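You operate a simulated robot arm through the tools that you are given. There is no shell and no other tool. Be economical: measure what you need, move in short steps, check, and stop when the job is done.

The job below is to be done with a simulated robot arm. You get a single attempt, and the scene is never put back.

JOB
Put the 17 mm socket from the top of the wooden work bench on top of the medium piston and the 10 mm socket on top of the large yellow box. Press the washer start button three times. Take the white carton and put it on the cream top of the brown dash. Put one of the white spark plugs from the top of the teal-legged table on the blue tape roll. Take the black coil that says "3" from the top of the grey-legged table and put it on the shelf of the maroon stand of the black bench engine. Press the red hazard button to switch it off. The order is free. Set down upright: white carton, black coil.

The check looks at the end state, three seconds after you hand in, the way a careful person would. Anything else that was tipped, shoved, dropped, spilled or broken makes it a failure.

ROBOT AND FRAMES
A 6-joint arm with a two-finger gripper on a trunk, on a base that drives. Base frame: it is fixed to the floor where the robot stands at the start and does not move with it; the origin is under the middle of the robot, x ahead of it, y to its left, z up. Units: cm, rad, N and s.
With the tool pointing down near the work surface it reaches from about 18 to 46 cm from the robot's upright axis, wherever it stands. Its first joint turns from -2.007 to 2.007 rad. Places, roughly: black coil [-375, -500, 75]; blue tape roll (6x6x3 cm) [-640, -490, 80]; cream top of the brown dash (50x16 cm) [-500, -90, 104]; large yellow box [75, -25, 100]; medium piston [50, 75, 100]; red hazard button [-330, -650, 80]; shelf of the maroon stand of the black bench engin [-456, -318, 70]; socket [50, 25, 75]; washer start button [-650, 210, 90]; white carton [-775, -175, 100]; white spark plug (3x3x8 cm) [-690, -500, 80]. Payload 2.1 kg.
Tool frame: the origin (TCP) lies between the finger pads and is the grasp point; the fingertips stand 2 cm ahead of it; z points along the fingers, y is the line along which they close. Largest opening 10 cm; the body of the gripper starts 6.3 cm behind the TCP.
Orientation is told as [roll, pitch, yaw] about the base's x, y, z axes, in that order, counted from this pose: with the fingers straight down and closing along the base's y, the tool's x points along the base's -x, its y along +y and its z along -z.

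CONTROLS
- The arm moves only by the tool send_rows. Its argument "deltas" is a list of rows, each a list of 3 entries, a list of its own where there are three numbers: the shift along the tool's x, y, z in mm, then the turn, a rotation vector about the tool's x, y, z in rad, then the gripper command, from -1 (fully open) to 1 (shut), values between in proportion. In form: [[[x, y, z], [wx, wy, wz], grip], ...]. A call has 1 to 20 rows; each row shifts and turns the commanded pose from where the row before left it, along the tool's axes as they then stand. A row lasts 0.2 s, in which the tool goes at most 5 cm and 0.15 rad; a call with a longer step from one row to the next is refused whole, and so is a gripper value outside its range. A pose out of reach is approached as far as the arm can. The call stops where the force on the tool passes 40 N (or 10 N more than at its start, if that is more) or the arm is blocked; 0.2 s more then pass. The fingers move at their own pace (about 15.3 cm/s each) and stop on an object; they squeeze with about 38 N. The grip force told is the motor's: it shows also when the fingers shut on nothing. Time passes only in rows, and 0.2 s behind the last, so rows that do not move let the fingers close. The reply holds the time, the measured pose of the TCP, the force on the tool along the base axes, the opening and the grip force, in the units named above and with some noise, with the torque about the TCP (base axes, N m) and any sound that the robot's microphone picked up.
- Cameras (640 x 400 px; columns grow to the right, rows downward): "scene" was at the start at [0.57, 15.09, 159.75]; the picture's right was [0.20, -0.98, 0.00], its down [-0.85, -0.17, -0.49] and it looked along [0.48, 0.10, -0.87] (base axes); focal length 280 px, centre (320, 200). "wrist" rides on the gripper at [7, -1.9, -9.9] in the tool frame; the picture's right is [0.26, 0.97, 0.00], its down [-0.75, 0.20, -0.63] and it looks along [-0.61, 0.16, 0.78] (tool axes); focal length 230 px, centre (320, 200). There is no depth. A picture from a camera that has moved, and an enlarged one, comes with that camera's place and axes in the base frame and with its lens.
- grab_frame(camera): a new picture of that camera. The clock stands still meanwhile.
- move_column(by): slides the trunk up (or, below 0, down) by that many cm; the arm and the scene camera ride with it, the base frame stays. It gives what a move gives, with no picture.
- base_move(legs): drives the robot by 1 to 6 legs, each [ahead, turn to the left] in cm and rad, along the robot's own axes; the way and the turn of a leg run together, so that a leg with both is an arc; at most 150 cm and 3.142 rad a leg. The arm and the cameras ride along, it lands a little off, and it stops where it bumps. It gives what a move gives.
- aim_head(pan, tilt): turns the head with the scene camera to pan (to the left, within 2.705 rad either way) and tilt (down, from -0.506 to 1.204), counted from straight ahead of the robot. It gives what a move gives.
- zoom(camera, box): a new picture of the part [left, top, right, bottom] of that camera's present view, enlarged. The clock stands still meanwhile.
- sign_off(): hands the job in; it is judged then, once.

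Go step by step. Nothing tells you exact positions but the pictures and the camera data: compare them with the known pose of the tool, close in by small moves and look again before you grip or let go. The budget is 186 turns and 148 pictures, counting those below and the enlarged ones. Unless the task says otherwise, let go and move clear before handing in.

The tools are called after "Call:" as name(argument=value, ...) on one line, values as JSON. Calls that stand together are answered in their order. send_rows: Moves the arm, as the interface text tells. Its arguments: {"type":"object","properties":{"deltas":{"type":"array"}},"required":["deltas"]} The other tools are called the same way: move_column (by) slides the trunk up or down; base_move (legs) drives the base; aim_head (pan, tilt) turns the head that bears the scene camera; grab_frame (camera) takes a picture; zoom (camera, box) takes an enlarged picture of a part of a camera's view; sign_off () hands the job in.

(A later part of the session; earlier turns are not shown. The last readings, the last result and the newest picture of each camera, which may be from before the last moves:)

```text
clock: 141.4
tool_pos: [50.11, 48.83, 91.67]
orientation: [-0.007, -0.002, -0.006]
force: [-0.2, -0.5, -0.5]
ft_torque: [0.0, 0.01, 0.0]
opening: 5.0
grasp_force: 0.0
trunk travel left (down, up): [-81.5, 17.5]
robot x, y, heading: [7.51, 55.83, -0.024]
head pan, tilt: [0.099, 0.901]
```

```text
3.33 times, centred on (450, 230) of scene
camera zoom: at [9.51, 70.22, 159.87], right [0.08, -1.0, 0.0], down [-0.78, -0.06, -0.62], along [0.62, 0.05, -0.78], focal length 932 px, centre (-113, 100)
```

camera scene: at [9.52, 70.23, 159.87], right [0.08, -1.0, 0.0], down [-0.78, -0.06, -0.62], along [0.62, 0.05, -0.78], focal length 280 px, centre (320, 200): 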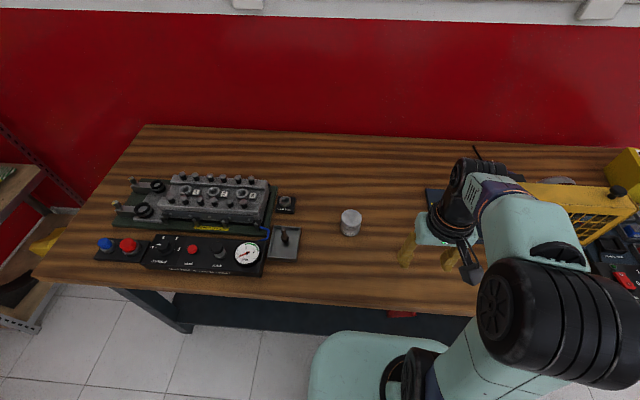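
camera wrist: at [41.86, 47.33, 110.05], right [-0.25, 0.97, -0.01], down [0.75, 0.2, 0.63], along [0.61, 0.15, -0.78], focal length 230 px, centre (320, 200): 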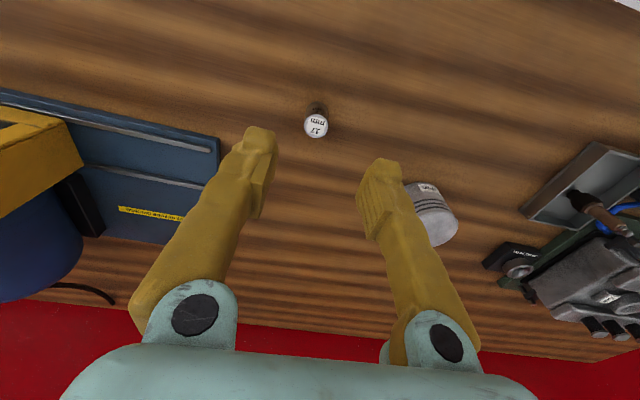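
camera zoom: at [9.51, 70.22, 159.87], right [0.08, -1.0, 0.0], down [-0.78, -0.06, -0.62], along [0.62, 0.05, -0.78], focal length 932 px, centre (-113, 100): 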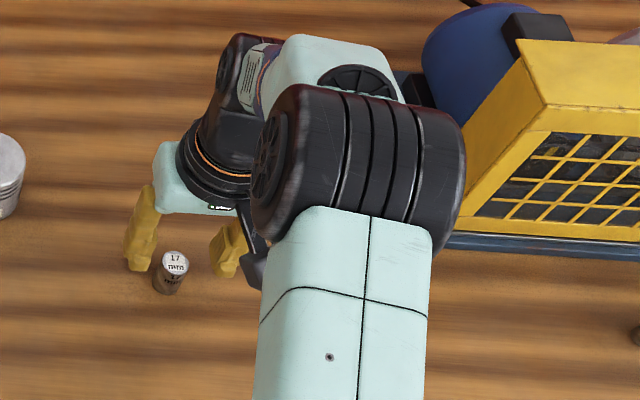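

The socket top is at (49.8, 48.85, 89.1). I'll descend to grip its wide upper half.

Call:
send_rows(deltas=[[[2, 0, 15], [0, 0, 0], 0], [[0, 0, 8.5], [0, 0, 0], 0], [[0, 0, 0], [0, 0, 0], 0.3], [[0, 0, 0], [0, 0, 0], 0.7], [[0, 0, 0], [0, 0, 0], 1], [[0, 0, 0], [0, 0, 0], 1], [[0, 0, -20], [0, 0, 0], 1], [[0, 0, -40], [0, 0, 0], 1], [[0, 0, -40], [0, 0, 0], 1], [[0, 0, 0], [0, 0, 0], 1]])

Call:
grab_frame(camera="wrist")

```text
clock: 143.6
tool_pos: [50.08, 48.8, 99.01]
orientation: [-0.005, -0.004, -0.007]
force: [0.1, 0.2, -1.0]
ft_torque: [0.01, 0.01, 0.02]
opening: 2.18
grasp_force: 38.0
trunk travel left (down, up): [-81.5, 17.5]
robot x, y, heading: [7.28, 55.52, -0.019]
head pan, tilt: [0.099, 0.901]
```

```text
76 pictures are left
camera wrist: at [43.07, 47.03, 109.02], right [-0.25, 0.97, -0.01], down [0.75, 0.2, 0.63], along [0.61, 0.15, -0.78], focal length 230 px, centre (320, 200)
```

wrist: 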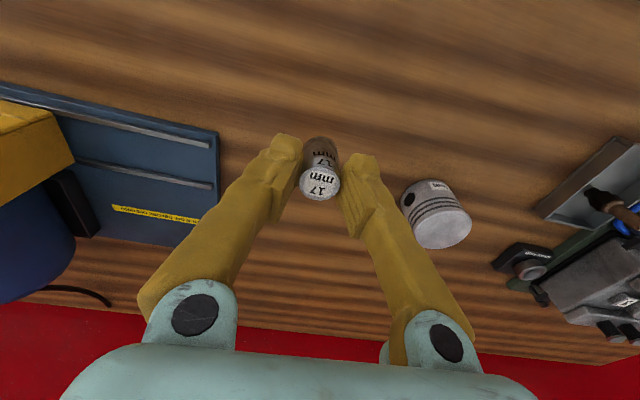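

The piston top is at about (56.7, 64.3, 92), just out of reach. I'll raise, edge the base in 4 cm and hover over it.

Call:
send_rows(deltas=[[[0, 0, -40], [0, 0, 0], 1], [[20, 30, -10], [0, 0, 0], 1], [[0, 45, 0], [0, 0, 0], 1], [[0, 45, 0], [0, 0, 0], 1], [[0, 35, 0], [0, 0, 0], 1]])

Call:
base_move(legs=[[4, 0]])

Call:
grab_frame(camera="wrist")

```text
clock: 144.8
tool_pos: [47.8, 64.48, 104.01]
orientation: [-0.007, -0.001, -0.007]
force: [-0.1, 0.2, -0.6]
ft_torque: [-0.04, 0.0, 0.0]
opening: 2.19
grasp_force: 38.1
trunk travel left (down, up): [-81.5, 17.5]
robot x, y, heading: [7.47, 55.45, -0.019]
head pan, tilt: [0.099, 0.901]
```

```text
clock: 145.7
tool_pos: [50.84, 64.28, 104.51]
orientation: [-0.005, -0.011, -0.005]
force: [-0.3, 0.0, -1.2]
ft_torque: [-0.03, -0.04, -0.02]
opening: 2.19
grasp_force: 38.1
trunk travel left (down, up): [-81.5, 17.5]
robot x, y, heading: [11.29, 55.82, -0.02]
head pan, tilt: [0.099, 0.901]
```

```text
75 pictures are left
camera wrist: at [43.77, 62.58, 114.46], right [-0.25, 0.97, -0.01], down [0.74, 0.2, 0.64], along [0.62, 0.15, -0.77], focal length 230 px, centre (320, 200)
```

wrist: 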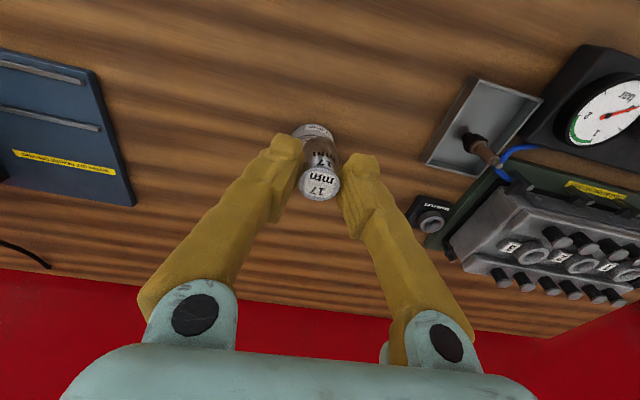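

The last drive seems to have bumped slightly (the tool rose 0.5 cm). I'll back off 1.5 cm.

Call:
base_move(legs=[[-1.5, 0]])

Call:
grab_frame(camera="scene")

```text
clock: 146.5
tool_pos: [50.48, 64.27, 104.07]
orientation: [-0.006, 0.0, -0.008]
force: [0.8, 0.0, -0.1]
ft_torque: [0.03, 0.02, 0.01]
opening: 2.19
grasp_force: 37.8
trunk travel left (down, up): [-81.5, 17.5]
robot x, y, heading: [10.22, 56.07, -0.016]
head pan, tilt: [0.099, 0.901]
```

```text
74 pictures are left
camera scene: at [12.46, 70.19, 159.86], right [0.08, -1.0, 0.0], down [-0.78, -0.06, -0.62], along [0.62, 0.05, -0.79], focal length 280 px, centre (320, 200)
```

scene: 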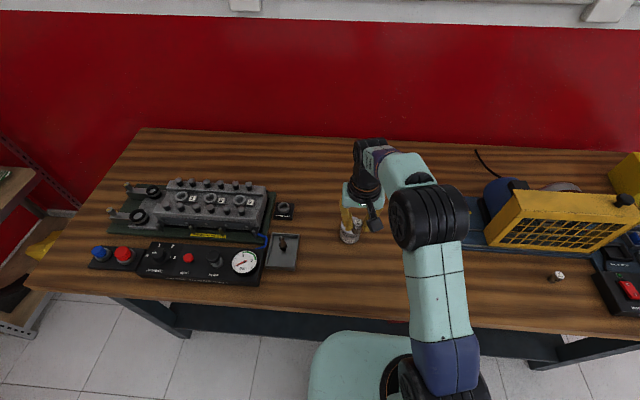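

Call:
send_rows(deltas=[[[-30, 0, 0], [0, 0, 0], 1], [[-32, 0, 0], [0, 0, 0], 1], [[0, 0, 0], [0, 0, 0], 1]])

Call:
grab_frame(camera="wrist")

Call:
zoom(camera="scene", box=[310, 170, 410, 250])

```text
clock: 147.3
tool_pos: [56.04, 64.4, 104.15]
orientation: [-0.008, -0.002, -0.007]
force: [-0.3, -0.5, -0.6]
ft_torque: [-0.01, -0.01, 0.01]
opening: 2.19
grasp_force: 38.3
trunk travel left (down, up): [-81.5, 17.5]
robot x, y, heading: [10.09, 55.85, -0.017]
head pan, tilt: [0.099, 0.901]
```

```text
73 pictures are left
camera wrist: at [49.03, 62.68, 114.31], right [-0.25, 0.97, -0.01], down [0.75, 0.2, 0.63], along [0.61, 0.15, -0.78], focal length 230 px, centre (320, 200)
```

wrist: 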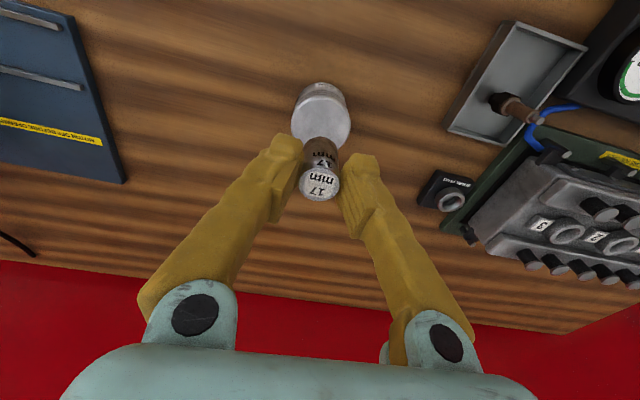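

```text
5.00 times, centred on (360, 210) of scene
camera zoom: at [11.8, 70.18, 159.87], right [0.08, -1.0, 0.0], down [-0.78, -0.06, -0.62], along [0.62, 0.05, -0.78], focal length 1399 px, centre (120, 150)
```

zoom: 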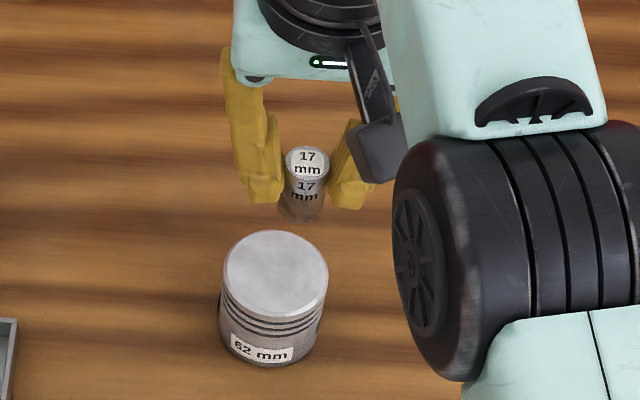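

The piston top centre is directly below, within 0.3 cm. I'll lower with force checks.

Call:
send_rows(deltas=[[[-2, 1, 30], [0, 0, 0], 1], [[0, 0, 25], [0, 0, 0], 1], [[0, 0, 0], [0, 0, 0], 1]])

Call:
zoom(camera="scene", box=[310, 170, 410, 250])

Call:
zoom(camera="wrist", box=[240, 80, 400, 220])

```text
clock: 148.1
tool_pos: [56.39, 64.57, 98.67]
orientation: [-0.004, -0.003, -0.008]
force: [-1.1, -0.3, -0.7]
ft_torque: [0.04, 0.02, 0.03]
opening: 2.2
grasp_force: 37.9
trunk travel left (down, up): [-81.5, 17.5]
robot x, y, heading: [9.85, 55.96, -0.017]
head pan, tilt: [0.099, 0.901]
```

```text
5.00 times, centred on (360, 210) of scene
camera zoom: at [12.0, 70.18, 159.87], right [0.08, -1.0, 0.0], down [-0.78, -0.06, -0.62], along [0.62, 0.05, -0.78], focal length 1399 px, centre (120, 150)
```

zoom: 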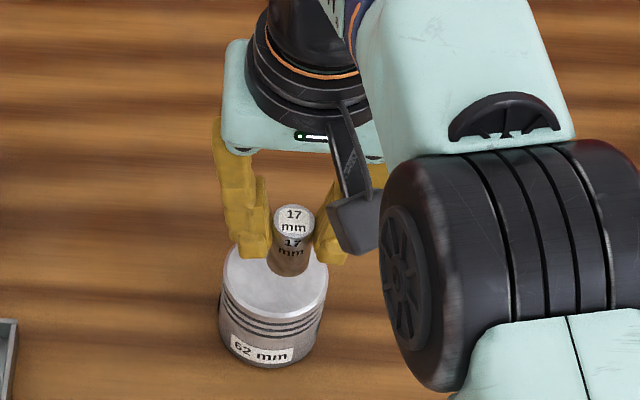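

```text
2.86 times, centred on (320, 150) of wrist
camera zoom: at [49.4, 62.83, 108.76], right [-0.25, 0.97, -0.01], down [0.75, 0.2, 0.63], along [0.61, 0.15, -0.78], focal length 657 px, centre (320, 343)
```

zoom: 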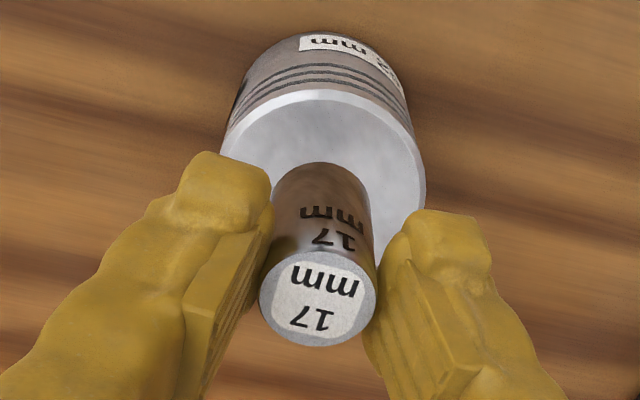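

Call:
send_rows(deltas=[[[-3, 4, 10], [0, 0, 0], 1], [[0, 0, 5], [0, 0, 0], 1], [[0, 0, 0], [0, 0, 0], 1]])

Call:
send_rows(deltas=[[[0, 0, 3], [0, 0, 0], 1], [[0, 0, 3], [0, 0, 0], 1], [[0, 0, 0], [0, 0, 0], 1]])

Call:
zoom(camera="scene", box=[310, 170, 410, 250])

```text
clock: 148.9
tool_pos: [56.71, 64.93, 97.16]
orientation: [-0.005, -0.003, -0.008]
force: [-0.4, 0.9, -0.9]
ft_torque: [0.03, -0.01, 0.0]
opening: 2.21
grasp_force: 38.1
trunk travel left (down, up): [-81.5, 17.5]
robot x, y, heading: [10.2, 55.74, -0.021]
head pan, tilt: [0.099, 0.901]
```

```text
clock: 149.7
tool_pos: [56.85, 64.71, 96.41]
orientation: [-0.005, -0.003, -0.006]
force: [0.9, -0.7, -0.6]
ft_torque: [-0.02, -0.04, 0.01]
opening: 2.19
grasp_force: 38.0
trunk travel left (down, up): [-81.5, 17.5]
robot x, y, heading: [10.02, 55.96, -0.016]
head pan, tilt: [0.099, 0.901]
```

```text
5.00 times, centred on (360, 210) of scene
camera zoom: at [12.0, 70.19, 159.86], right [0.08, -1.0, 0.0], down [-0.78, -0.06, -0.62], along [0.62, 0.05, -0.78], focal length 1399 px, centre (120, 150)
```

zoom: 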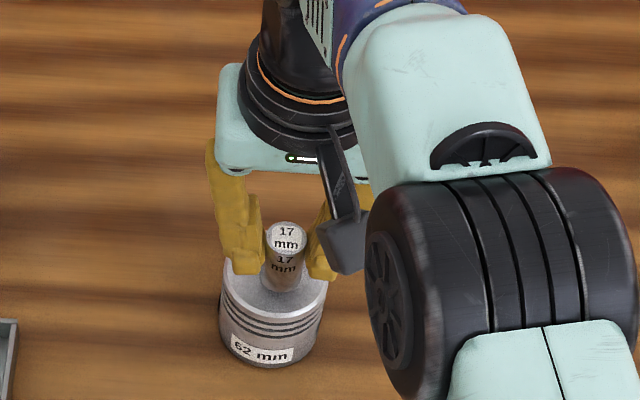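

Call:
send_rows(deltas=[[[0, 0, 3], [0, 0, 0], 1], [[0, 0, 0], [0, 0, 0], 1]])

Call:
send_rows(deltas=[[[0, 0, 2], [0, 0, 0], 1], [[0, 0, 0], [0, 0, 0], 1]])

Call:
send_rows(deltas=[[[0, 0, 2], [0, 0, 0], 1], [[0, 0, 0], [0, 0, 0], 1]])

```text
clock: 150.3
tool_pos: [56.85, 64.75, 96.14]
orientation: [-0.007, -0.004, -0.009]
force: [-0.7, -0.7, -0.2]
ft_torque: [-0.02, -0.02, 0.05]
opening: 2.2
grasp_force: 38.2
trunk travel left (down, up): [-81.5, 17.5]
robot x, y, heading: [9.94, 55.12, -0.023]
head pan, tilt: [0.099, 0.901]
```

```text
clock: 150.9
tool_pos: [56.81, 64.57, 95.98]
orientation: [-0.007, -0.004, -0.007]
force: [-0.1, -0.2, -0.9]
ft_torque: [0.02, 0.01, 0.0]
opening: 2.17
grasp_force: 38.0
trunk travel left (down, up): [-81.5, 17.5]
robot x, y, heading: [9.88, 55.73, -0.02]
head pan, tilt: [0.099, 0.901]
```

```text
clock: 151.5
tool_pos: [56.91, 64.66, 95.76]
orientation: [-0.004, -0.002, -0.008]
force: [-0.7, -1.2, -1.3]
ft_torque: [-0.02, 0.01, -0.02]
opening: 2.18
grasp_force: 38.0
trunk travel left (down, up): [-81.5, 17.5]
robot x, y, heading: [10.24, 56.04, -0.018]
head pan, tilt: [0.099, 0.901]
```

Call:
send_rows(deltas=[[[0, 0, 2], [0, 0, 0], 1], [[0, 0, 0], [0, 0, 0], 1]])

Call:
send_rows(deltas=[[[0, 0, 2], [0, 0, 0], 1], [[0, 0, 0], [0, 0, 0], 1]])

Call:
zoom(camera="scene", box=[330, 190, 390, 250])

```text
clock: 152.1
tool_pos: [56.85, 64.72, 95.67]
orientation: [-0.006, -0.003, -0.008]
force: [0.7, -0.6, -0.6]
ft_torque: [0.0, 0.01, 0.0]
opening: 2.18
grasp_force: 37.8
trunk travel left (down, up): [-81.5, 17.5]
robot x, y, heading: [10.09, 55.65, -0.023]
head pan, tilt: [0.099, 0.901]
```

```text
clock: 152.7
tool_pos: [56.76, 64.68, 95.38]
orientation: [-0.007, -0.002, -0.007]
force: [0.5, 0.3, 1.0]
ft_torque: [-0.01, 0.0, 0.01]
opening: 2.18
grasp_force: 38.6
trunk travel left (down, up): [-81.5, 17.5]
robot x, y, heading: [10.23, 55.81, -0.019]
head pan, tilt: [0.099, 0.901]
```

```text
6.67 times, centred on (360, 220) of scene
camera zoom: at [11.99, 70.19, 159.87], right [0.08, -1.0, 0.0], down [-0.78, -0.06, -0.62], along [0.62, 0.05, -0.78], focal length 1865 px, centre (53, 67)
```

zoom: 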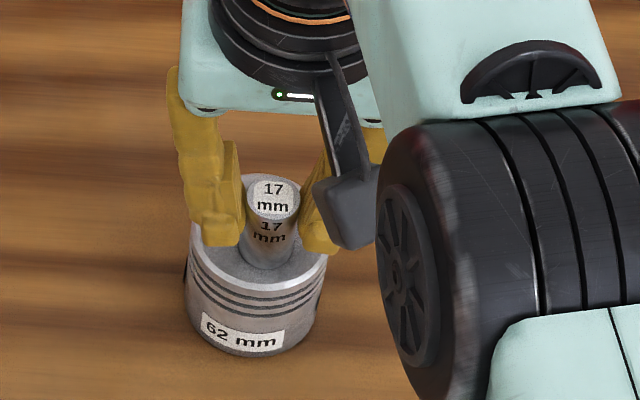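

Contact is just starting. One more millimetre, then release and rise.

Call:
send_rows(deltas=[[[0, 0, 1.5], [0, 0, 0], 1], [[0, 0, 0], [0, 0, 0], 1]])

Call:
send_rows(deltas=[[[0, 0, 0], [0, 0, 0], 0.5], [[0, 0, 0], [0, 0, 0], 0.3], [[0, 0, 0], [0, 0, 0], 0.1], [[0, 0, 0], [0, 0, 0], 0.1], [[0, 0, -20], [0, 0, 0], 0.1], [[0, 0, -40], [0, 0, 0], 0.1], [[0, 0, -40], [0, 0, 0], 0.1], [[45, 0, -10], [0, 0, 0], 0.1], [[45, 0, 0], [0, 0, 0], 0.1], [[45, 0, 0], [0, 0, 0], 0.1]])

Call:
grab_frame(camera="wrist")

```text
clock: 153.3
tool_pos: [56.77, 64.72, 95.47]
orientation: [-0.006, -0.006, -0.008]
force: [2.6, 0.7, 7.7]
ft_torque: [-0.04, -0.14, 0.01]
opening: 2.15
grasp_force: 37.9
trunk travel left (down, up): [-81.5, 17.5]
robot x, y, heading: [10.42, 55.6, -0.018]
head pan, tilt: [0.099, 0.901]
```

```text
clock: 155.5
tool_pos: [55.65, 65.41, 106.48]
orientation: [-0.006, -0.002, -0.006]
force: [-0.4, 0.2, 0.6]
ft_torque: [0.0, -0.02, -0.01]
opening: 4.47
grasp_force: 0.1
out of reach, approached as far as the arm can: row 7, 8, 9, 10
trunk travel left (down, up): [-81.5, 17.5]
robot x, y, heading: [10.45, 55.55, -0.019]
head pan, tilt: [0.099, 0.901]
```

```text
67 pictures are left
camera wrist: at [48.68, 63.71, 116.51], right [-0.25, 0.97, -0.01], down [0.75, 0.2, 0.63], along [0.61, 0.15, -0.78], focal length 230 px, centre (320, 200)
```

wrist: 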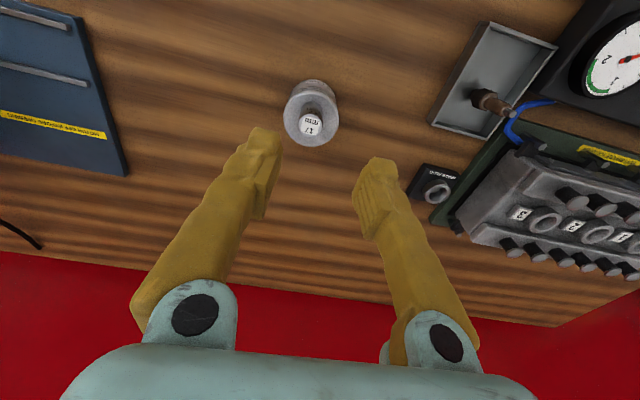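

The 17 mm socket stands on the piston. I'll retract the arm and survey the room behind.

Call:
send_rows(deltas=[[[40, 0, 0], [0, 0, 0], 0], [[40, 0, 0], [0, 0, 0], 0], [[40, 0, 0], [0, 0, 0], 0], [[0, 0, 0], [0, 0, 0], 0]])

Call:
base_move(legs=[[-35, 0], [0, 3.1]])

Call:
aim_head(pan=0.0, tilt=0.25)

Call:
grab_frame(camera="scene")

```text
clock: 156.5
tool_pos: [55.3, 66.04, 107.21]
orientation: [-0.004, -0.001, -0.006]
force: [-0.8, 0.6, -0.5]
ft_torque: [-0.02, -0.03, 0.0]
opening: 4.99
grasp_force: 0.1
out of reach, approached as far as the arm can: row 1, 2, 3
trunk travel left (down, up): [-81.5, 17.5]
robot x, y, heading: [9.98, 55.79, -0.016]
head pan, tilt: [0.099, 0.901]
```

```text
clock: 166.3
tool_pos: [-70.27, 43.12, 107.09]
orientation: [-0.006, -0.002, -3.081]
force: [-0.6, -0.4, 0.3]
ft_torque: [0.0, 0.0, -0.01]
opening: 5.0
grasp_force: 0.0
trunk travel left (down, up): [-81.5, 17.5]
robot x, y, heading: [-25.94, 56.61, -3.098]
head pan, tilt: [0.099, 0.901]
```

```text
clock: 167.3
tool_pos: [-70.32, 43.15, 107.2]
orientation: [-0.005, -0.003, -3.081]
force: [0.5, -0.2, 0.2]
ft_torque: [0.01, -0.01, -0.03]
opening: 4.99
grasp_force: 0.0
trunk travel left (down, up): [-81.5, 17.5]
robot x, y, heading: [-25.82, 56.67, -3.094]
head pan, tilt: [0.0, 0.25]
```

```text
66 pictures are left
camera scene: at [-28.48, 42.18, 165.56], right [-0.05, 1.0, 0.0], down [0.25, 0.01, -0.97], along [-0.97, -0.05, -0.25], focal length 280 px, centre (320, 200)
```

scene: 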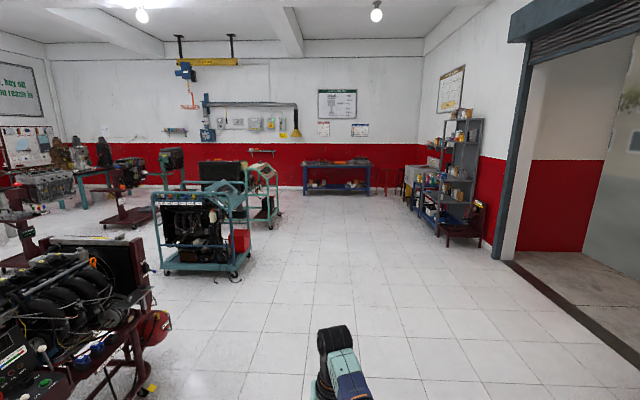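

Call:
zoom(camera="scene", box=[150, 110, 470, 270])

Call:
aim_head(pan=0.85, tilt=0.25)

Call:
grab_frame(camera="scene")

```text
2.00 times, centred on (310, 190) of scene
camera zoom: at [-28.48, 42.18, 165.56], right [-0.05, 1.0, 0.0], down [0.25, 0.01, -0.97], along [-0.97, -0.05, -0.25], focal length 560 px, centre (340, 220)
```

zoom: 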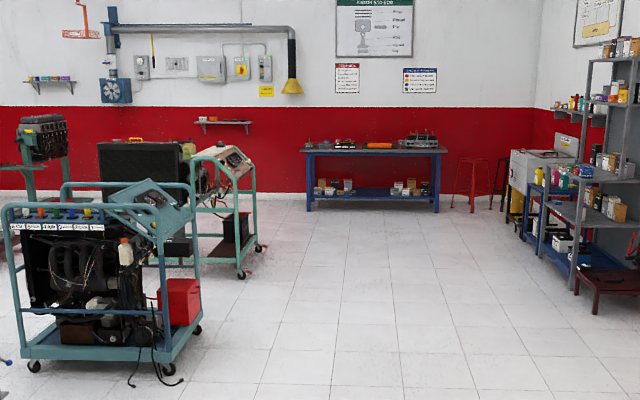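

```text
clock: 168.5
tool_pos: [-70.32, 43.21, 107.08]
orientation: [-0.006, -0.001, -3.079]
force: [0.3, 0.4, 0.0]
ft_torque: [0.01, -0.02, -0.01]
opening: 5.0
grasp_force: 0.1
trunk travel left (down, up): [-81.5, 17.5]
robot x, y, heading: [-25.8, 56.63, -3.094]
head pan, tilt: [0.85, 0.25]
```

```text
64 pictures are left
camera scene: at [-24.97, 35.34, 165.56], right [-0.78, 0.62, 0.0], down [0.15, 0.19, -0.97], along [-0.6, -0.76, -0.25], focal length 280 px, centre (320, 200)
```

scene: 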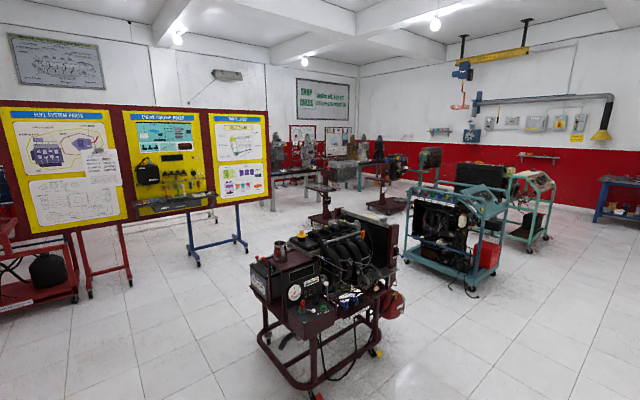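

The washer is at the far right, and the dash cart and wall shelf are ahead left. First I'll free the arm from its stuck pose.

Call:
send_rows(deltas=[[[0, 0, 0], [0, 0, 0], 0], [[0, 0, 30], [0, 0, 0], 0], [[0, 0, 30], [0, 0, 0], 0], [[0, 0, 0], [0, 0, 0], 0]])

```text
clock: 169.5
tool_pos: [-71.5, 42.88, 101.39]
orientation: [-0.006, 0.0, -3.08]
force: [0.7, -0.8, 0.4]
ft_torque: [0.01, 0.02, -0.02]
opening: 4.98
grasp_force: 0.0
out of reach, approached as far as the arm can: row 2, 3
trunk travel left (down, up): [-81.5, 17.5]
robot x, y, heading: [-26.13, 56.29, -3.096]
head pan, tilt: [0.85, 0.25]
```

Call:
send_rows(deltas=[[[40, 0, 0], [0, 0, 0], 0], [[40, 0, 0], [0, 0, 0], 0], [[40, 0, -10], [0, 0, 0], 0], [[30, 0, -20], [0, 0, 0], 0], [[0, 0, 0], [0, 0, 0], 0]])

```text
clock: 170.7
tool_pos: [-70.8, 41.79, 102.88]
orientation: [-0.005, -0.001, -3.08]
force: [0.2, 0.2, -0.1]
ft_torque: [0.01, 0.01, 0.02]
opening: 5.01
grasp_force: 0.1
out of reach, approached as far as the arm can: row 1, 2, 3, 4
trunk travel left (down, up): [-81.5, 17.5]
robot x, y, heading: [-26.25, 56.35, -3.096]
head pan, tilt: [0.85, 0.25]
```

Call:
send_rows(deltas=[[[0, 0, 40], [0, 0, 0], 0], [[0, 0, 40], [0, 0, 0], 0], [[0, 0, 0], [0, 0, 0], 0]])

Call:
send_rows(deltas=[[[10, 0, 0], [0, 0, 0], 0], [[10, 0, 0], [0, 0, 0], 0], [[0, 0, 0], [0, 0, 0], 0]])

Call:
grab_frame(camera="wrist")

```text
clock: 171.5
tool_pos: [-71.6, 41.81, 94.83]
orientation: [-0.006, -0.001, -3.081]
force: [-0.6, 0.2, 0.2]
ft_torque: [-0.02, 0.0, -0.01]
opening: 5.02
grasp_force: 0.0
out of reach, approached as far as the arm can: row 1
trunk travel left (down, up): [-81.5, 17.5]
robot x, y, heading: [-26.38, 56.77, -3.092]
head pan, tilt: [0.85, 0.25]
```

```text
clock: 172.3
tool_pos: [-71.2, 41.09, 94.65]
orientation: [-0.004, 0.001, -3.08]
force: [-0.5, -0.4, -0.4]
ft_torque: [0.01, -0.01, 0.01]
opening: 5.0
grasp_force: 0.1
out of reach, approached as far as the arm can: row 1, 2
trunk travel left (down, up): [-81.5, 17.5]
robot x, y, heading: [-25.99, 56.49, -3.098]
head pan, tilt: [0.85, 0.25]
```

```text
63 pictures are left
camera wrist: at [-64.3, 43.48, 104.76], right [0.32, -0.95, -0.01], down [-0.74, -0.25, 0.63], along [-0.6, -0.19, -0.78], focal length 230 px, centre (320, 200)
```

wrist: 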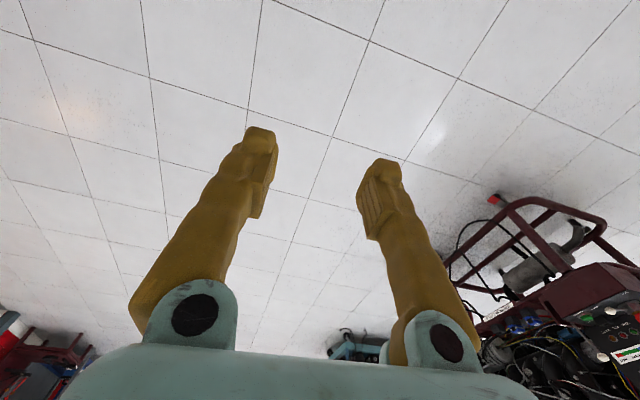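

The elbow is stretched to a singular pose; lowering the tool should unbend it.

Call:
send_rows(deltas=[[[0, 0, 40], [0, 0, 0], 0], [[0, 0, 40], [0, 0, 0], 0], [[0, 0, 40], [0, 0, 0], 0], [[0, 0, 0], [0, 0, 0], 0]])

Call:
send_rows(deltas=[[[20, 0, 0], [0, 0, 0], 0], [[30, 0, 0], [0, 0, 0], 0], [[40, 0, 0], [0, 0, 0], 0], [[40, 0, 0], [0, 0, 0], 0], [[0, 0, 0], [0, 0, 0], 0]])

```text
clock: 173.3
tool_pos: [-69.58, 41.69, 83.16]
orientation: [-0.005, -0.001, -3.08]
force: [0.4, 0.3, 0.2]
ft_torque: [0.01, 0.01, 0.03]
opening: 5.0
grasp_force: 0.0
out of reach, approached as far as the arm can: row 2, 3
trunk travel left (down, up): [-81.5, 17.5]
robot x, y, heading: [-26.15, 56.62, -3.091]
head pan, tilt: [0.85, 0.25]
```

```text
clock: 174.5
tool_pos: [-56.58, 42.64, 83.22]
orientation: [-0.004, -0.001, -3.081]
force: [-0.1, 0.2, -0.7]
ft_torque: [-0.02, 0.0, -0.01]
opening: 5.02
grasp_force: 0.1
trunk travel left (down, up): [-81.5, 17.5]
robot x, y, heading: [-25.94, 56.73, -3.09]
head pan, tilt: [0.85, 0.25]
```

Freed. I'll stow the arm centred and drive down the aisle toward the washer.

Call:
send_rows(deltas=[[[0, -20, -40], [0, 0, 0], 0], [[0, -20, -40], [0, 0, 0], 0], [[0, -20, -40], [0, 0, 0], 0], [[0, -20, -40], [0, 0, 0], 0], [[0, -40, -20], [0, 0, 0], 0], [[0, -20, 0], [0, 0, 0], 0]])

Call:
base_move(legs=[[130, 0], [130, 0], [130, 0], [100, -0.05]])

Call:
aim_head(pan=-0.5, tilt=0.4)

Call:
grab_frame(camera="scene")

```text
clock: 175.9
tool_pos: [-57.21, 56.74, 101.17]
orientation: [-0.005, -0.003, -3.081]
force: [-0.5, 0.4, -0.1]
ft_torque: [0.01, -0.01, 0.01]
opening: 4.99
grasp_force: 0.1
trunk travel left (down, up): [-81.5, 17.5]
robot x, y, heading: [-26.15, 56.46, -3.093]
head pan, tilt: [0.85, 0.25]
```

```text
clock: 199.5
tool_pos: [-546.32, 17.29, 101.04]
orientation: [-0.006, -0.003, -3.096]
force: [0.5, 1.0, 0.1]
ft_torque: [-0.04, 0.01, -0.04]
opening: 4.97
grasp_force: 0.1
trunk travel left (down, up): [-81.5, 17.5]
robot x, y, heading: [-514.82, 16.57, -3.11]
head pan, tilt: [0.85, 0.25]
```

```text
clock: 201.0
tool_pos: [-546.34, 17.35, 101.15]
orientation: [-0.004, -0.001, -3.099]
force: [-0.4, -0.3, -1.0]
ft_torque: [0.03, -0.02, -0.01]
opening: 4.99
grasp_force: 0.1
trunk travel left (down, up): [-81.5, 17.5]
robot x, y, heading: [-514.7, 16.81, -3.106]
head pan, tilt: [-0.499, 0.4]
```

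```text
62 pictures are left
camera scene: at [-516.7, 6.82, 164.17], right [0.45, 0.89, 0.0], down [0.35, -0.18, -0.92], along [-0.82, 0.42, -0.39], focal length 280 px, centre (320, 200)
```

scene: 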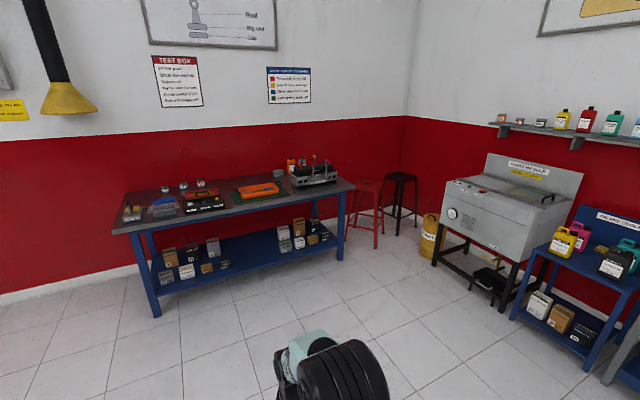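

Call:
zoom(camera="scene", box=[430, 140, 590, 260])

```text
3.33 times, centred on (510, 200) of scene
camera zoom: at [-516.7, 6.82, 164.17], right [0.45, 0.89, 0.0], down [0.35, -0.18, -0.92], along [-0.82, 0.42, -0.39], focal length 932 px, centre (-313, 200)
```

zoom: 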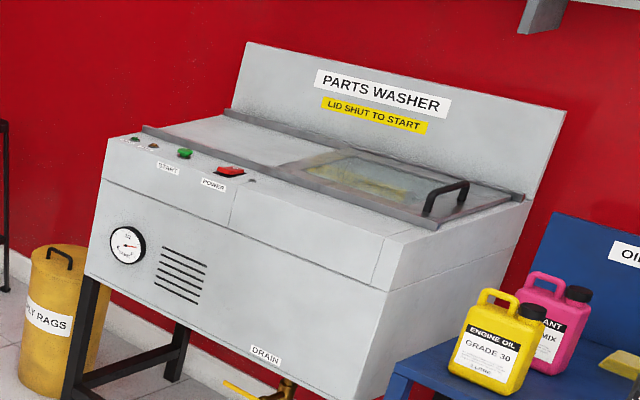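

The green START button on the washer's front top strip is near (-645, 202, 90). I'll drive to face it.

Call:
base_move(legs=[[126, 0], [0, -1.606], [70, 0], [65, 0]])

Call:
aim_head(pan=0.2, tilt=0.9)

Call:
grab_frame(camera="scene")

Call:
grab_frame(camera="wrist")

```text
clock: 217.9
tool_pos: [-634.2, 178.81, 101.22]
orientation: [-0.005, -0.001, 1.548]
force: [0.3, 0.0, 0.2]
ft_torque: [0.0, -0.04, 0.01]
opening: 5.03
grasp_force: 0.1
trunk travel left (down, up): [-81.5, 17.5]
robot x, y, heading: [-637.22, 147.27, 1.536]
head pan, tilt: [-0.499, 0.4]
```

```text
clock: 219.0
tool_pos: [-634.26, 178.83, 101.14]
orientation: [-0.006, -0.001, 1.55]
force: [0.4, -0.1, -0.5]
ft_torque: [-0.04, 0.01, -0.02]
opening: 5.04
grasp_force: 0.1
trunk travel left (down, up): [-81.5, 17.5]
robot x, y, heading: [-636.97, 147.35, 1.537]
head pan, tilt: [0.201, 0.901]
```

```text
60 pictures are left
camera scene: at [-652.28, 149.29, 159.87], right [0.99, 0.16, 0.0], down [0.13, -0.77, -0.62], along [-0.1, 0.61, -0.78], focal length 280 px, centre (320, 200)
```

scene: 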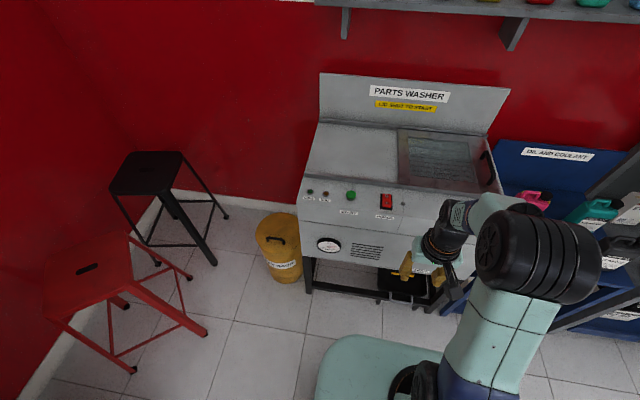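

```text
59 pictures are left
camera wrist: at [-632.6, 171.86, 111.16], right [-0.97, -0.24, -0.01], down [-0.19, 0.75, 0.63], along [-0.15, 0.61, -0.78], focal length 230 px, centre (320, 200)
```

wrist: 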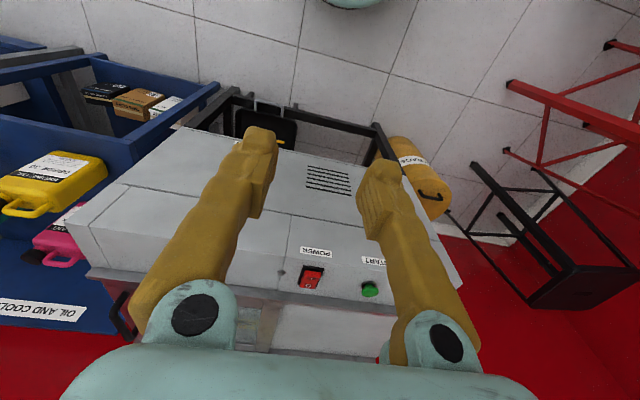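

The START button is at about (-651.9, 209.7, 87.2). I'll move the base closer.

Call:
base_move(legs=[[0, 0.52], [22, 0], [0, -0.5]])

Call:
send_rows(deltas=[[[0, 0, 0], [0, 0, 0], 1], [[0, 0, 0], [0, 0, 0], 1], [[0, 0, 0], [0, 0, 0], 1]])

Call:
grab_frame(camera="wrist")

```text
clock: 223.6
tool_pos: [-645.17, 197.9, 101.01]
orientation: [-0.006, 0.0, 1.567]
force: [-0.6, 0.3, -0.2]
ft_torque: [0.01, 0.02, -0.02]
opening: 4.99
grasp_force: 0.2
trunk travel left (down, up): [-81.5, 17.5]
robot x, y, heading: [-647.37, 166.59, 1.554]
head pan, tilt: [0.201, 0.901]
```

```text
clock: 224.4
tool_pos: [-645.13, 197.9, 101.14]
orientation: [-0.007, -0.001, 1.567]
force: [-0.6, -0.4, 0.1]
ft_torque: [-0.01, 0.0, 0.01]
opening: 0.01
grasp_force: 29.8
trunk travel left (down, up): [-81.5, 17.5]
robot x, y, heading: [-647.44, 166.77, 1.562]
head pan, tilt: [0.201, 0.901]
```

```text
58 pictures are left
camera wrist: at [-643.39, 191.12, 111.16], right [-0.97, -0.26, -0.01], down [-0.2, 0.75, 0.63], along [-0.16, 0.61, -0.78], focal length 230 px, centre (320, 200)
```

wrist: 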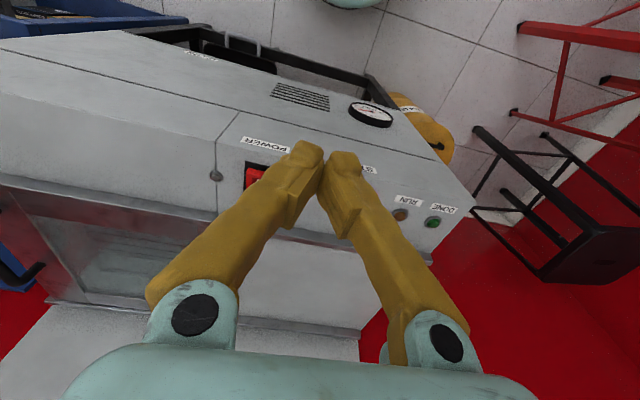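

Call:
send_rows(deltas=[[[-40, 22, 0], [0, 0, 0], 1], [[-40, 22, 10], [0, 0, 0], 1], [[-38, 23, 20], [0, 0, 0], 1], [[0, 0, 30], [0, 0, 0], 1], [[0, 0, 0], [0, 0, 0], 1]])

Call:
grab_frame(camera="wrist")

Call:
zoom(camera="scene", box=[240, 140, 440, 280])

```text
clock: 225.6
tool_pos: [-651.69, 209.9, 95.28]
orientation: [-0.004, -0.003, 1.567]
force: [-0.3, -0.2, 0.3]
ft_torque: [0.05, 0.02, -0.01]
opening: 0.02
grasp_force: 29.4
trunk travel left (down, up): [-81.5, 17.5]
robot x, y, heading: [-647.4, 166.67, 1.556]
head pan, tilt: [0.201, 0.901]
```

```text
57 pictures are left
camera wrist: at [-649.88, 203.02, 105.4], right [-0.97, -0.26, -0.01], down [-0.2, 0.75, 0.63], along [-0.16, 0.61, -0.78], focal length 230 px, centre (320, 200)
```

wrist: 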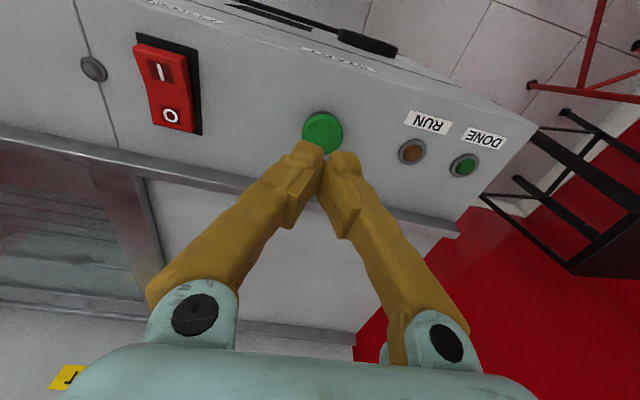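

```text
2.86 times, centred on (340, 210) of scene
camera zoom: at [-662.67, 168.16, 159.87], right [0.98, 0.18, 0.0], down [0.14, -0.77, -0.62], along [-0.11, 0.61, -0.78], focal length 799 px, centre (263, 171)
```

zoom: 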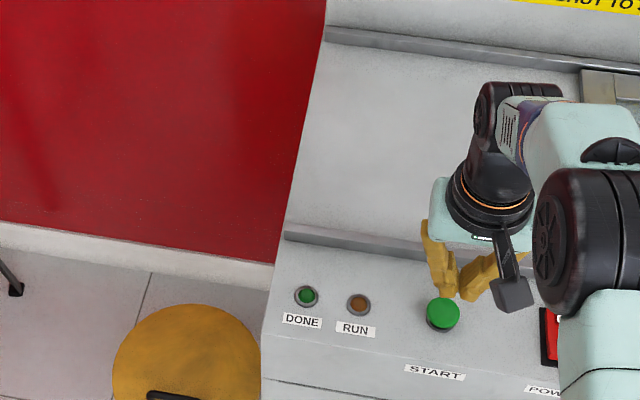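

The tool is aligned over START (top about 88.3). I'll press once gently and watch force and sound.

Call:
send_rows(deltas=[[[1, 0, 30], [0, 0, 0], 1], [[0, 0, 12], [0, 0, 0], 1], [[0, 0, 4], [0, 0, 0], 1], [[0, 0, 3], [0, 0, 0], 1], [[0, 0, 3], [0, 0, 0], 1]])

```text
clock: 226.8
tool_pos: [-651.89, 209.82, 90.04]
orientation: [-0.006, -0.004, 1.568]
force: [-0.4, -0.5, 0.5]
ft_torque: [0.02, 0.0, 0.02]
opening: 0.01
grasp_force: 30.3
trunk travel left (down, up): [-81.5, 17.5]
robot x, y, heading: [-647.17, 166.7, 1.554]
head pan, tilt: [0.201, 0.901]
```

Call:
send_rows(deltas=[[[0, 0, 2], [0, 0, 0], 1], [[0, 0, 2], [0, 0, 0], 1]])

Call:
zoom(camera="wrist", box=[260, 100, 480, 220])

```text
clock: 227.4
tool_pos: [-651.77, 209.76, 89.55]
orientation: [-0.004, -0.001, 1.568]
force: [-0.2, 0.3, -0.6]
ft_torque: [0.0, -0.02, -0.03]
opening: 0.01
grasp_force: 29.2
trunk travel left (down, up): [-81.5, 17.5]
robot x, y, heading: [-647.72, 166.87, 1.554]
head pan, tilt: [0.201, 0.901]
```

```text
2.91 times, centred on (370, 160) of wrist
camera zoom: at [-649.96, 202.86, 99.58], right [-0.97, -0.26, -0.01], down [-0.2, 0.75, 0.63], along [-0.16, 0.61, -0.78], focal length 669 px, centre (174, 316)
```

zoom: 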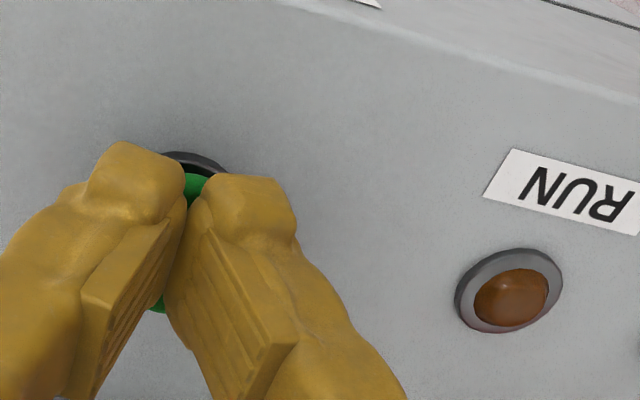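

Call:
send_rows(deltas=[[[0, 0, 2], [0, 0, 0], 1], [[0, 0, 1], [0, 0, 0], 1]])

Call:
send_rows(deltas=[[[0, 0, 2], [0, 0, 0], 1], [[0, 0, 1], [0, 0, 0], 1]])

Call:
send_rows(deltas=[[[0, 0, 2], [0, 0, 0], 1], [[0, 0, 0], [0, 0, 0], 1]])

```text
clock: 228.0
tool_pos: [-651.81, 209.81, 89.27]
orientation: [-0.005, -0.002, 1.568]
force: [1.1, -1.1, 1.4]
ft_torque: [-0.03, -0.01, -0.02]
opening: 0.61
grasp_force: 29.1
trunk travel left (down, up): [-81.5, 17.5]
robot x, y, heading: [-647.1, 166.89, 1.559]
head pan, tilt: [0.201, 0.901]
```

```text
clock: 228.6
tool_pos: [-651.66, 209.79, 89.04]
orientation: [-0.006, -0.004, 1.57]
force: [-2.2, 1.0, 3.7]
ft_torque: [0.05, 0.02, 0.02]
opening: 0.59
grasp_force: 29.5
trunk travel left (down, up): [-81.5, 17.5]
robot x, y, heading: [-647.05, 166.91, 1.557]
head pan, tilt: [0.201, 0.901]
heard: click
```

```text
clock: 229.2
tool_pos: [-651.7, 209.74, 88.78]
orientation: [-0.006, -0.005, 1.567]
force: [-0.6, 4.7, 12.9]
ft_torque: [0.02, 0.03, 0.03]
opening: 0.62
grasp_force: 29.5
trunk travel left (down, up): [-81.5, 17.5]
robot x, y, heading: [-647.4, 166.82, 1.553]
head pan, tilt: [0.201, 0.901]
```

One click heard. I'll release fully and make the second press.

Call:
send_rows(deltas=[[[0, 0, -8], [0, 0, 0], 1], [[0, 0, -8], [0, 0, 0], 1], [[0, 0, 0], [0, 0, 0], 1], [[0, 0, 0], [0, 0, 0], 1]])

Call:
send_rows(deltas=[[[0, 0, 6], [0, 0, 0], 1], [[0, 0, 4], [0, 0, 0], 1], [[0, 0, 3], [0, 0, 0], 1], [[0, 0, 2], [0, 0, 0], 1], [[0, 0, 1], [0, 0, 0], 1], [[0, 0, 0], [0, 0, 0], 1]])

```text
clock: 230.2
tool_pos: [-651.83, 209.55, 90.27]
orientation: [-0.006, -0.001, 1.565]
force: [0.2, 0.4, -0.3]
ft_torque: [0.0, 0.02, 0.0]
opening: 0.0
grasp_force: 29.0
trunk travel left (down, up): [-81.5, 17.5]
robot x, y, heading: [-647.28, 166.54, 1.558]
head pan, tilt: [0.201, 0.901]
```

```text
clock: 231.6
tool_pos: [-651.67, 209.75, 88.8]
orientation: [-0.006, -0.005, 1.568]
force: [-1.8, 2.5, 14.2]
ft_torque: [0.01, 0.06, -0.04]
opening: 0.59
grasp_force: 29.4
trunk travel left (down, up): [-81.5, 17.5]
robot x, y, heading: [-647.51, 166.66, 1.552]
head pan, tilt: [0.201, 0.901]
heard: click
```

Second click. Now the third press, then retreat.

Call:
send_rows(deltas=[[[0, 0, -8], [0, 0, 0], 1], [[0, 0, -8], [0, 0, 0], 1], [[0, 0, 0], [0, 0, 0], 1], [[0, 0, 0], [0, 0, 0], 1]])

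Call:
send_rows(deltas=[[[0, 0, 6], [0, 0, 0], 1], [[0, 0, 4], [0, 0, 0], 1], [[0, 0, 3], [0, 0, 0], 1], [[0, 0, 2], [0, 0, 0], 1], [[0, 0, 1], [0, 0, 0], 1], [[0, 0, 0], [0, 0, 0], 1]])

Call:
send_rows(deltas=[[[0, 0, -10], [0, 0, 0], 1], [[0, 0, -20], [0, 0, 0], 1], [[0, 0, -40], [0, 0, 0], 1], [[0, 0, -40], [0, 0, 0], 1], [[40, -15, -10], [0, 0, 0], 0], [[45, -15, 0], [0, 0, 0], 0], [[30, -15, 0], [0, 0, 0], 0], [[0, 0, 0], [0, 0, 0], 0]])

Call:
zoom(camera="scene", box=[240, 140, 440, 280])

```text
clock: 232.6
tool_pos: [-651.82, 209.76, 90.44]
orientation: [-0.005, -0.001, 1.568]
force: [-0.4, -1.1, 0.0]
ft_torque: [-0.02, 0.01, -0.01]
opening: 0.01
grasp_force: 29.4
trunk travel left (down, up): [-81.5, 17.5]
robot x, y, heading: [-647.29, 166.79, 1.551]
head pan, tilt: [0.201, 0.901]
```

```text
clock: 234.0
tool_pos: [-651.72, 209.69, 88.74]
orientation: [-0.007, -0.005, 1.568]
force: [0.2, 3.3, 15.9]
ft_torque: [0.05, 0.01, -0.02]
opening: 0.63
grasp_force: 29.2
trunk travel left (down, up): [-81.5, 17.5]
robot x, y, heading: [-647.38, 166.73, 1.56]
head pan, tilt: [0.201, 0.901]
heard: click
```

```text
clock: 235.8
tool_pos: [-647.45, 198.24, 100.7]
orientation: [-0.003, -0.001, 1.568]
force: [0.3, -0.1, 0.2]
ft_torque: [-0.03, 0.02, 0.01]
opening: 5.0
grasp_force: 0.0
trunk travel left (down, up): [-81.5, 17.5]
robot x, y, heading: [-647.35, 166.56, 1.552]
head pan, tilt: [0.201, 0.901]
```

```text
2.86 times, centred on (340, 210) of scene
camera zoom: at [-662.7, 168.25, 159.86], right [0.98, 0.18, 0.0], down [0.14, -0.77, -0.62], along [-0.11, 0.61, -0.78], focal length 799 px, centre (263, 171)
```

zoom: 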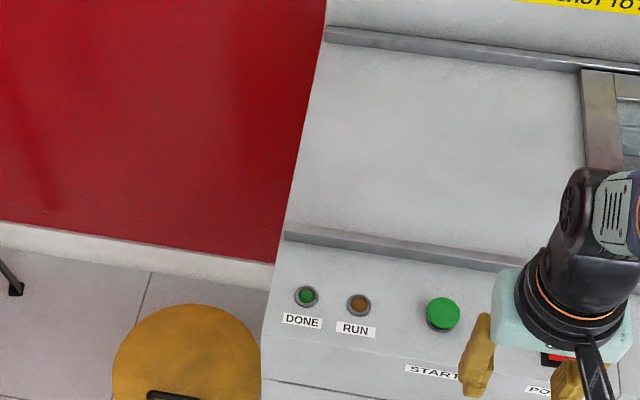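

Three clicks registered. Next is the white carton; I'll back out and look toward the wall shelf and dash.

Call:
base_move(legs=[[-145, 0], [0, 1.58]])

Call:
aim_head(pan=0.9, tilt=0.4)

Call:
grab_frame(camera="scene")

```text
clock: 246.8
tool_pos: [-679.86, 21.99, 100.71]
orientation: [-0.005, -0.001, -3.101]
force: [-0.3, 0.1, 0.3]
ft_torque: [0.0, 0.02, -0.01]
opening: 5.01
grasp_force: 0.0
trunk travel left (down, up): [-81.5, 17.5]
robot x, y, heading: [-648.91, 23.57, -3.116]
head pan, tilt: [0.201, 0.901]
```

```text
clock: 247.9
tool_pos: [-680.02, 22.02, 100.55]
orientation: [-0.006, -0.002, -3.102]
force: [-0.9, 0.2, 0.1]
ft_torque: [-0.03, 0.01, 0.02]
opening: 5.04
grasp_force: 0.0
trunk travel left (down, up): [-81.5, 17.5]
robot x, y, heading: [-648.59, 23.34, -3.117]
head pan, tilt: [0.901, 0.4]
```

```text
53 pictures are left
camera scene: at [-647.73, 2.04, 164.16], right [-0.8, 0.6, 0.0], down [0.23, 0.31, -0.92], along [-0.55, -0.74, -0.39], focal length 280 px, centre (320, 200)
```

scene: 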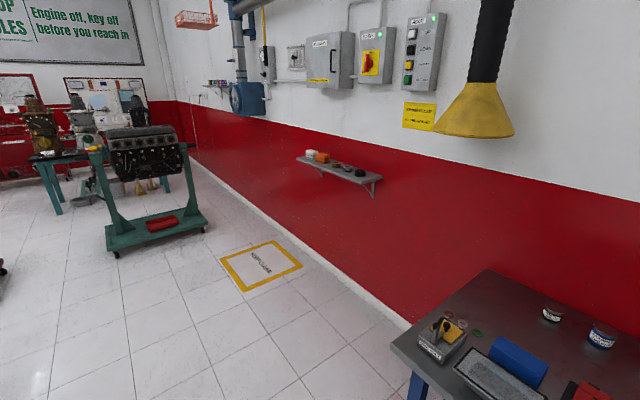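

Call:
zoom(camera="scene", box=[280, 130, 400, 210])

Call:
aim_head(pan=1.9, tilt=0.4)

Call:
grab_frame(camera="scene")

```text
5.00 times, centred on (340, 170) of scene
camera zoom: at [-647.73, 2.04, 164.16], right [-0.8, 0.6, 0.0], down [0.23, 0.31, -0.92], along [-0.55, -0.74, -0.39], focal length 1399 px, centre (220, 350)
```

zoom: 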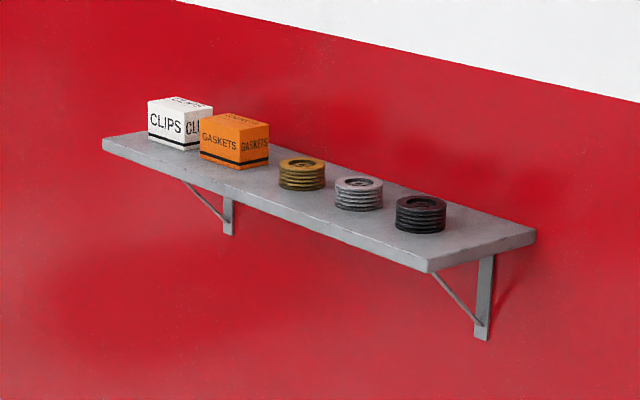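

```text
clock: 249.2
tool_pos: [-680.04, 21.96, 100.63]
orientation: [-0.006, -0.001, -3.1]
force: [-0.2, -0.3, 0.6]
ft_torque: [0.01, 0.01, -0.01]
opening: 5.03
grasp_force: 0.1
trunk travel left (down, up): [-81.5, 17.5]
robot x, y, heading: [-648.94, 23.3, -3.118]
head pan, tilt: [1.901, 0.4]
```

```text
51 pictures are left
camera scene: at [-638.93, 0.75, 164.17], right [-0.94, -0.35, 0.0], down [-0.14, 0.36, -0.92], along [0.32, -0.86, -0.39], focal length 280 px, centre (320, 200)
```

scene: 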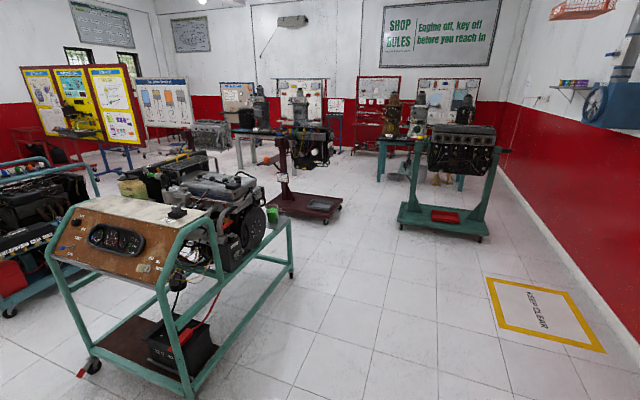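

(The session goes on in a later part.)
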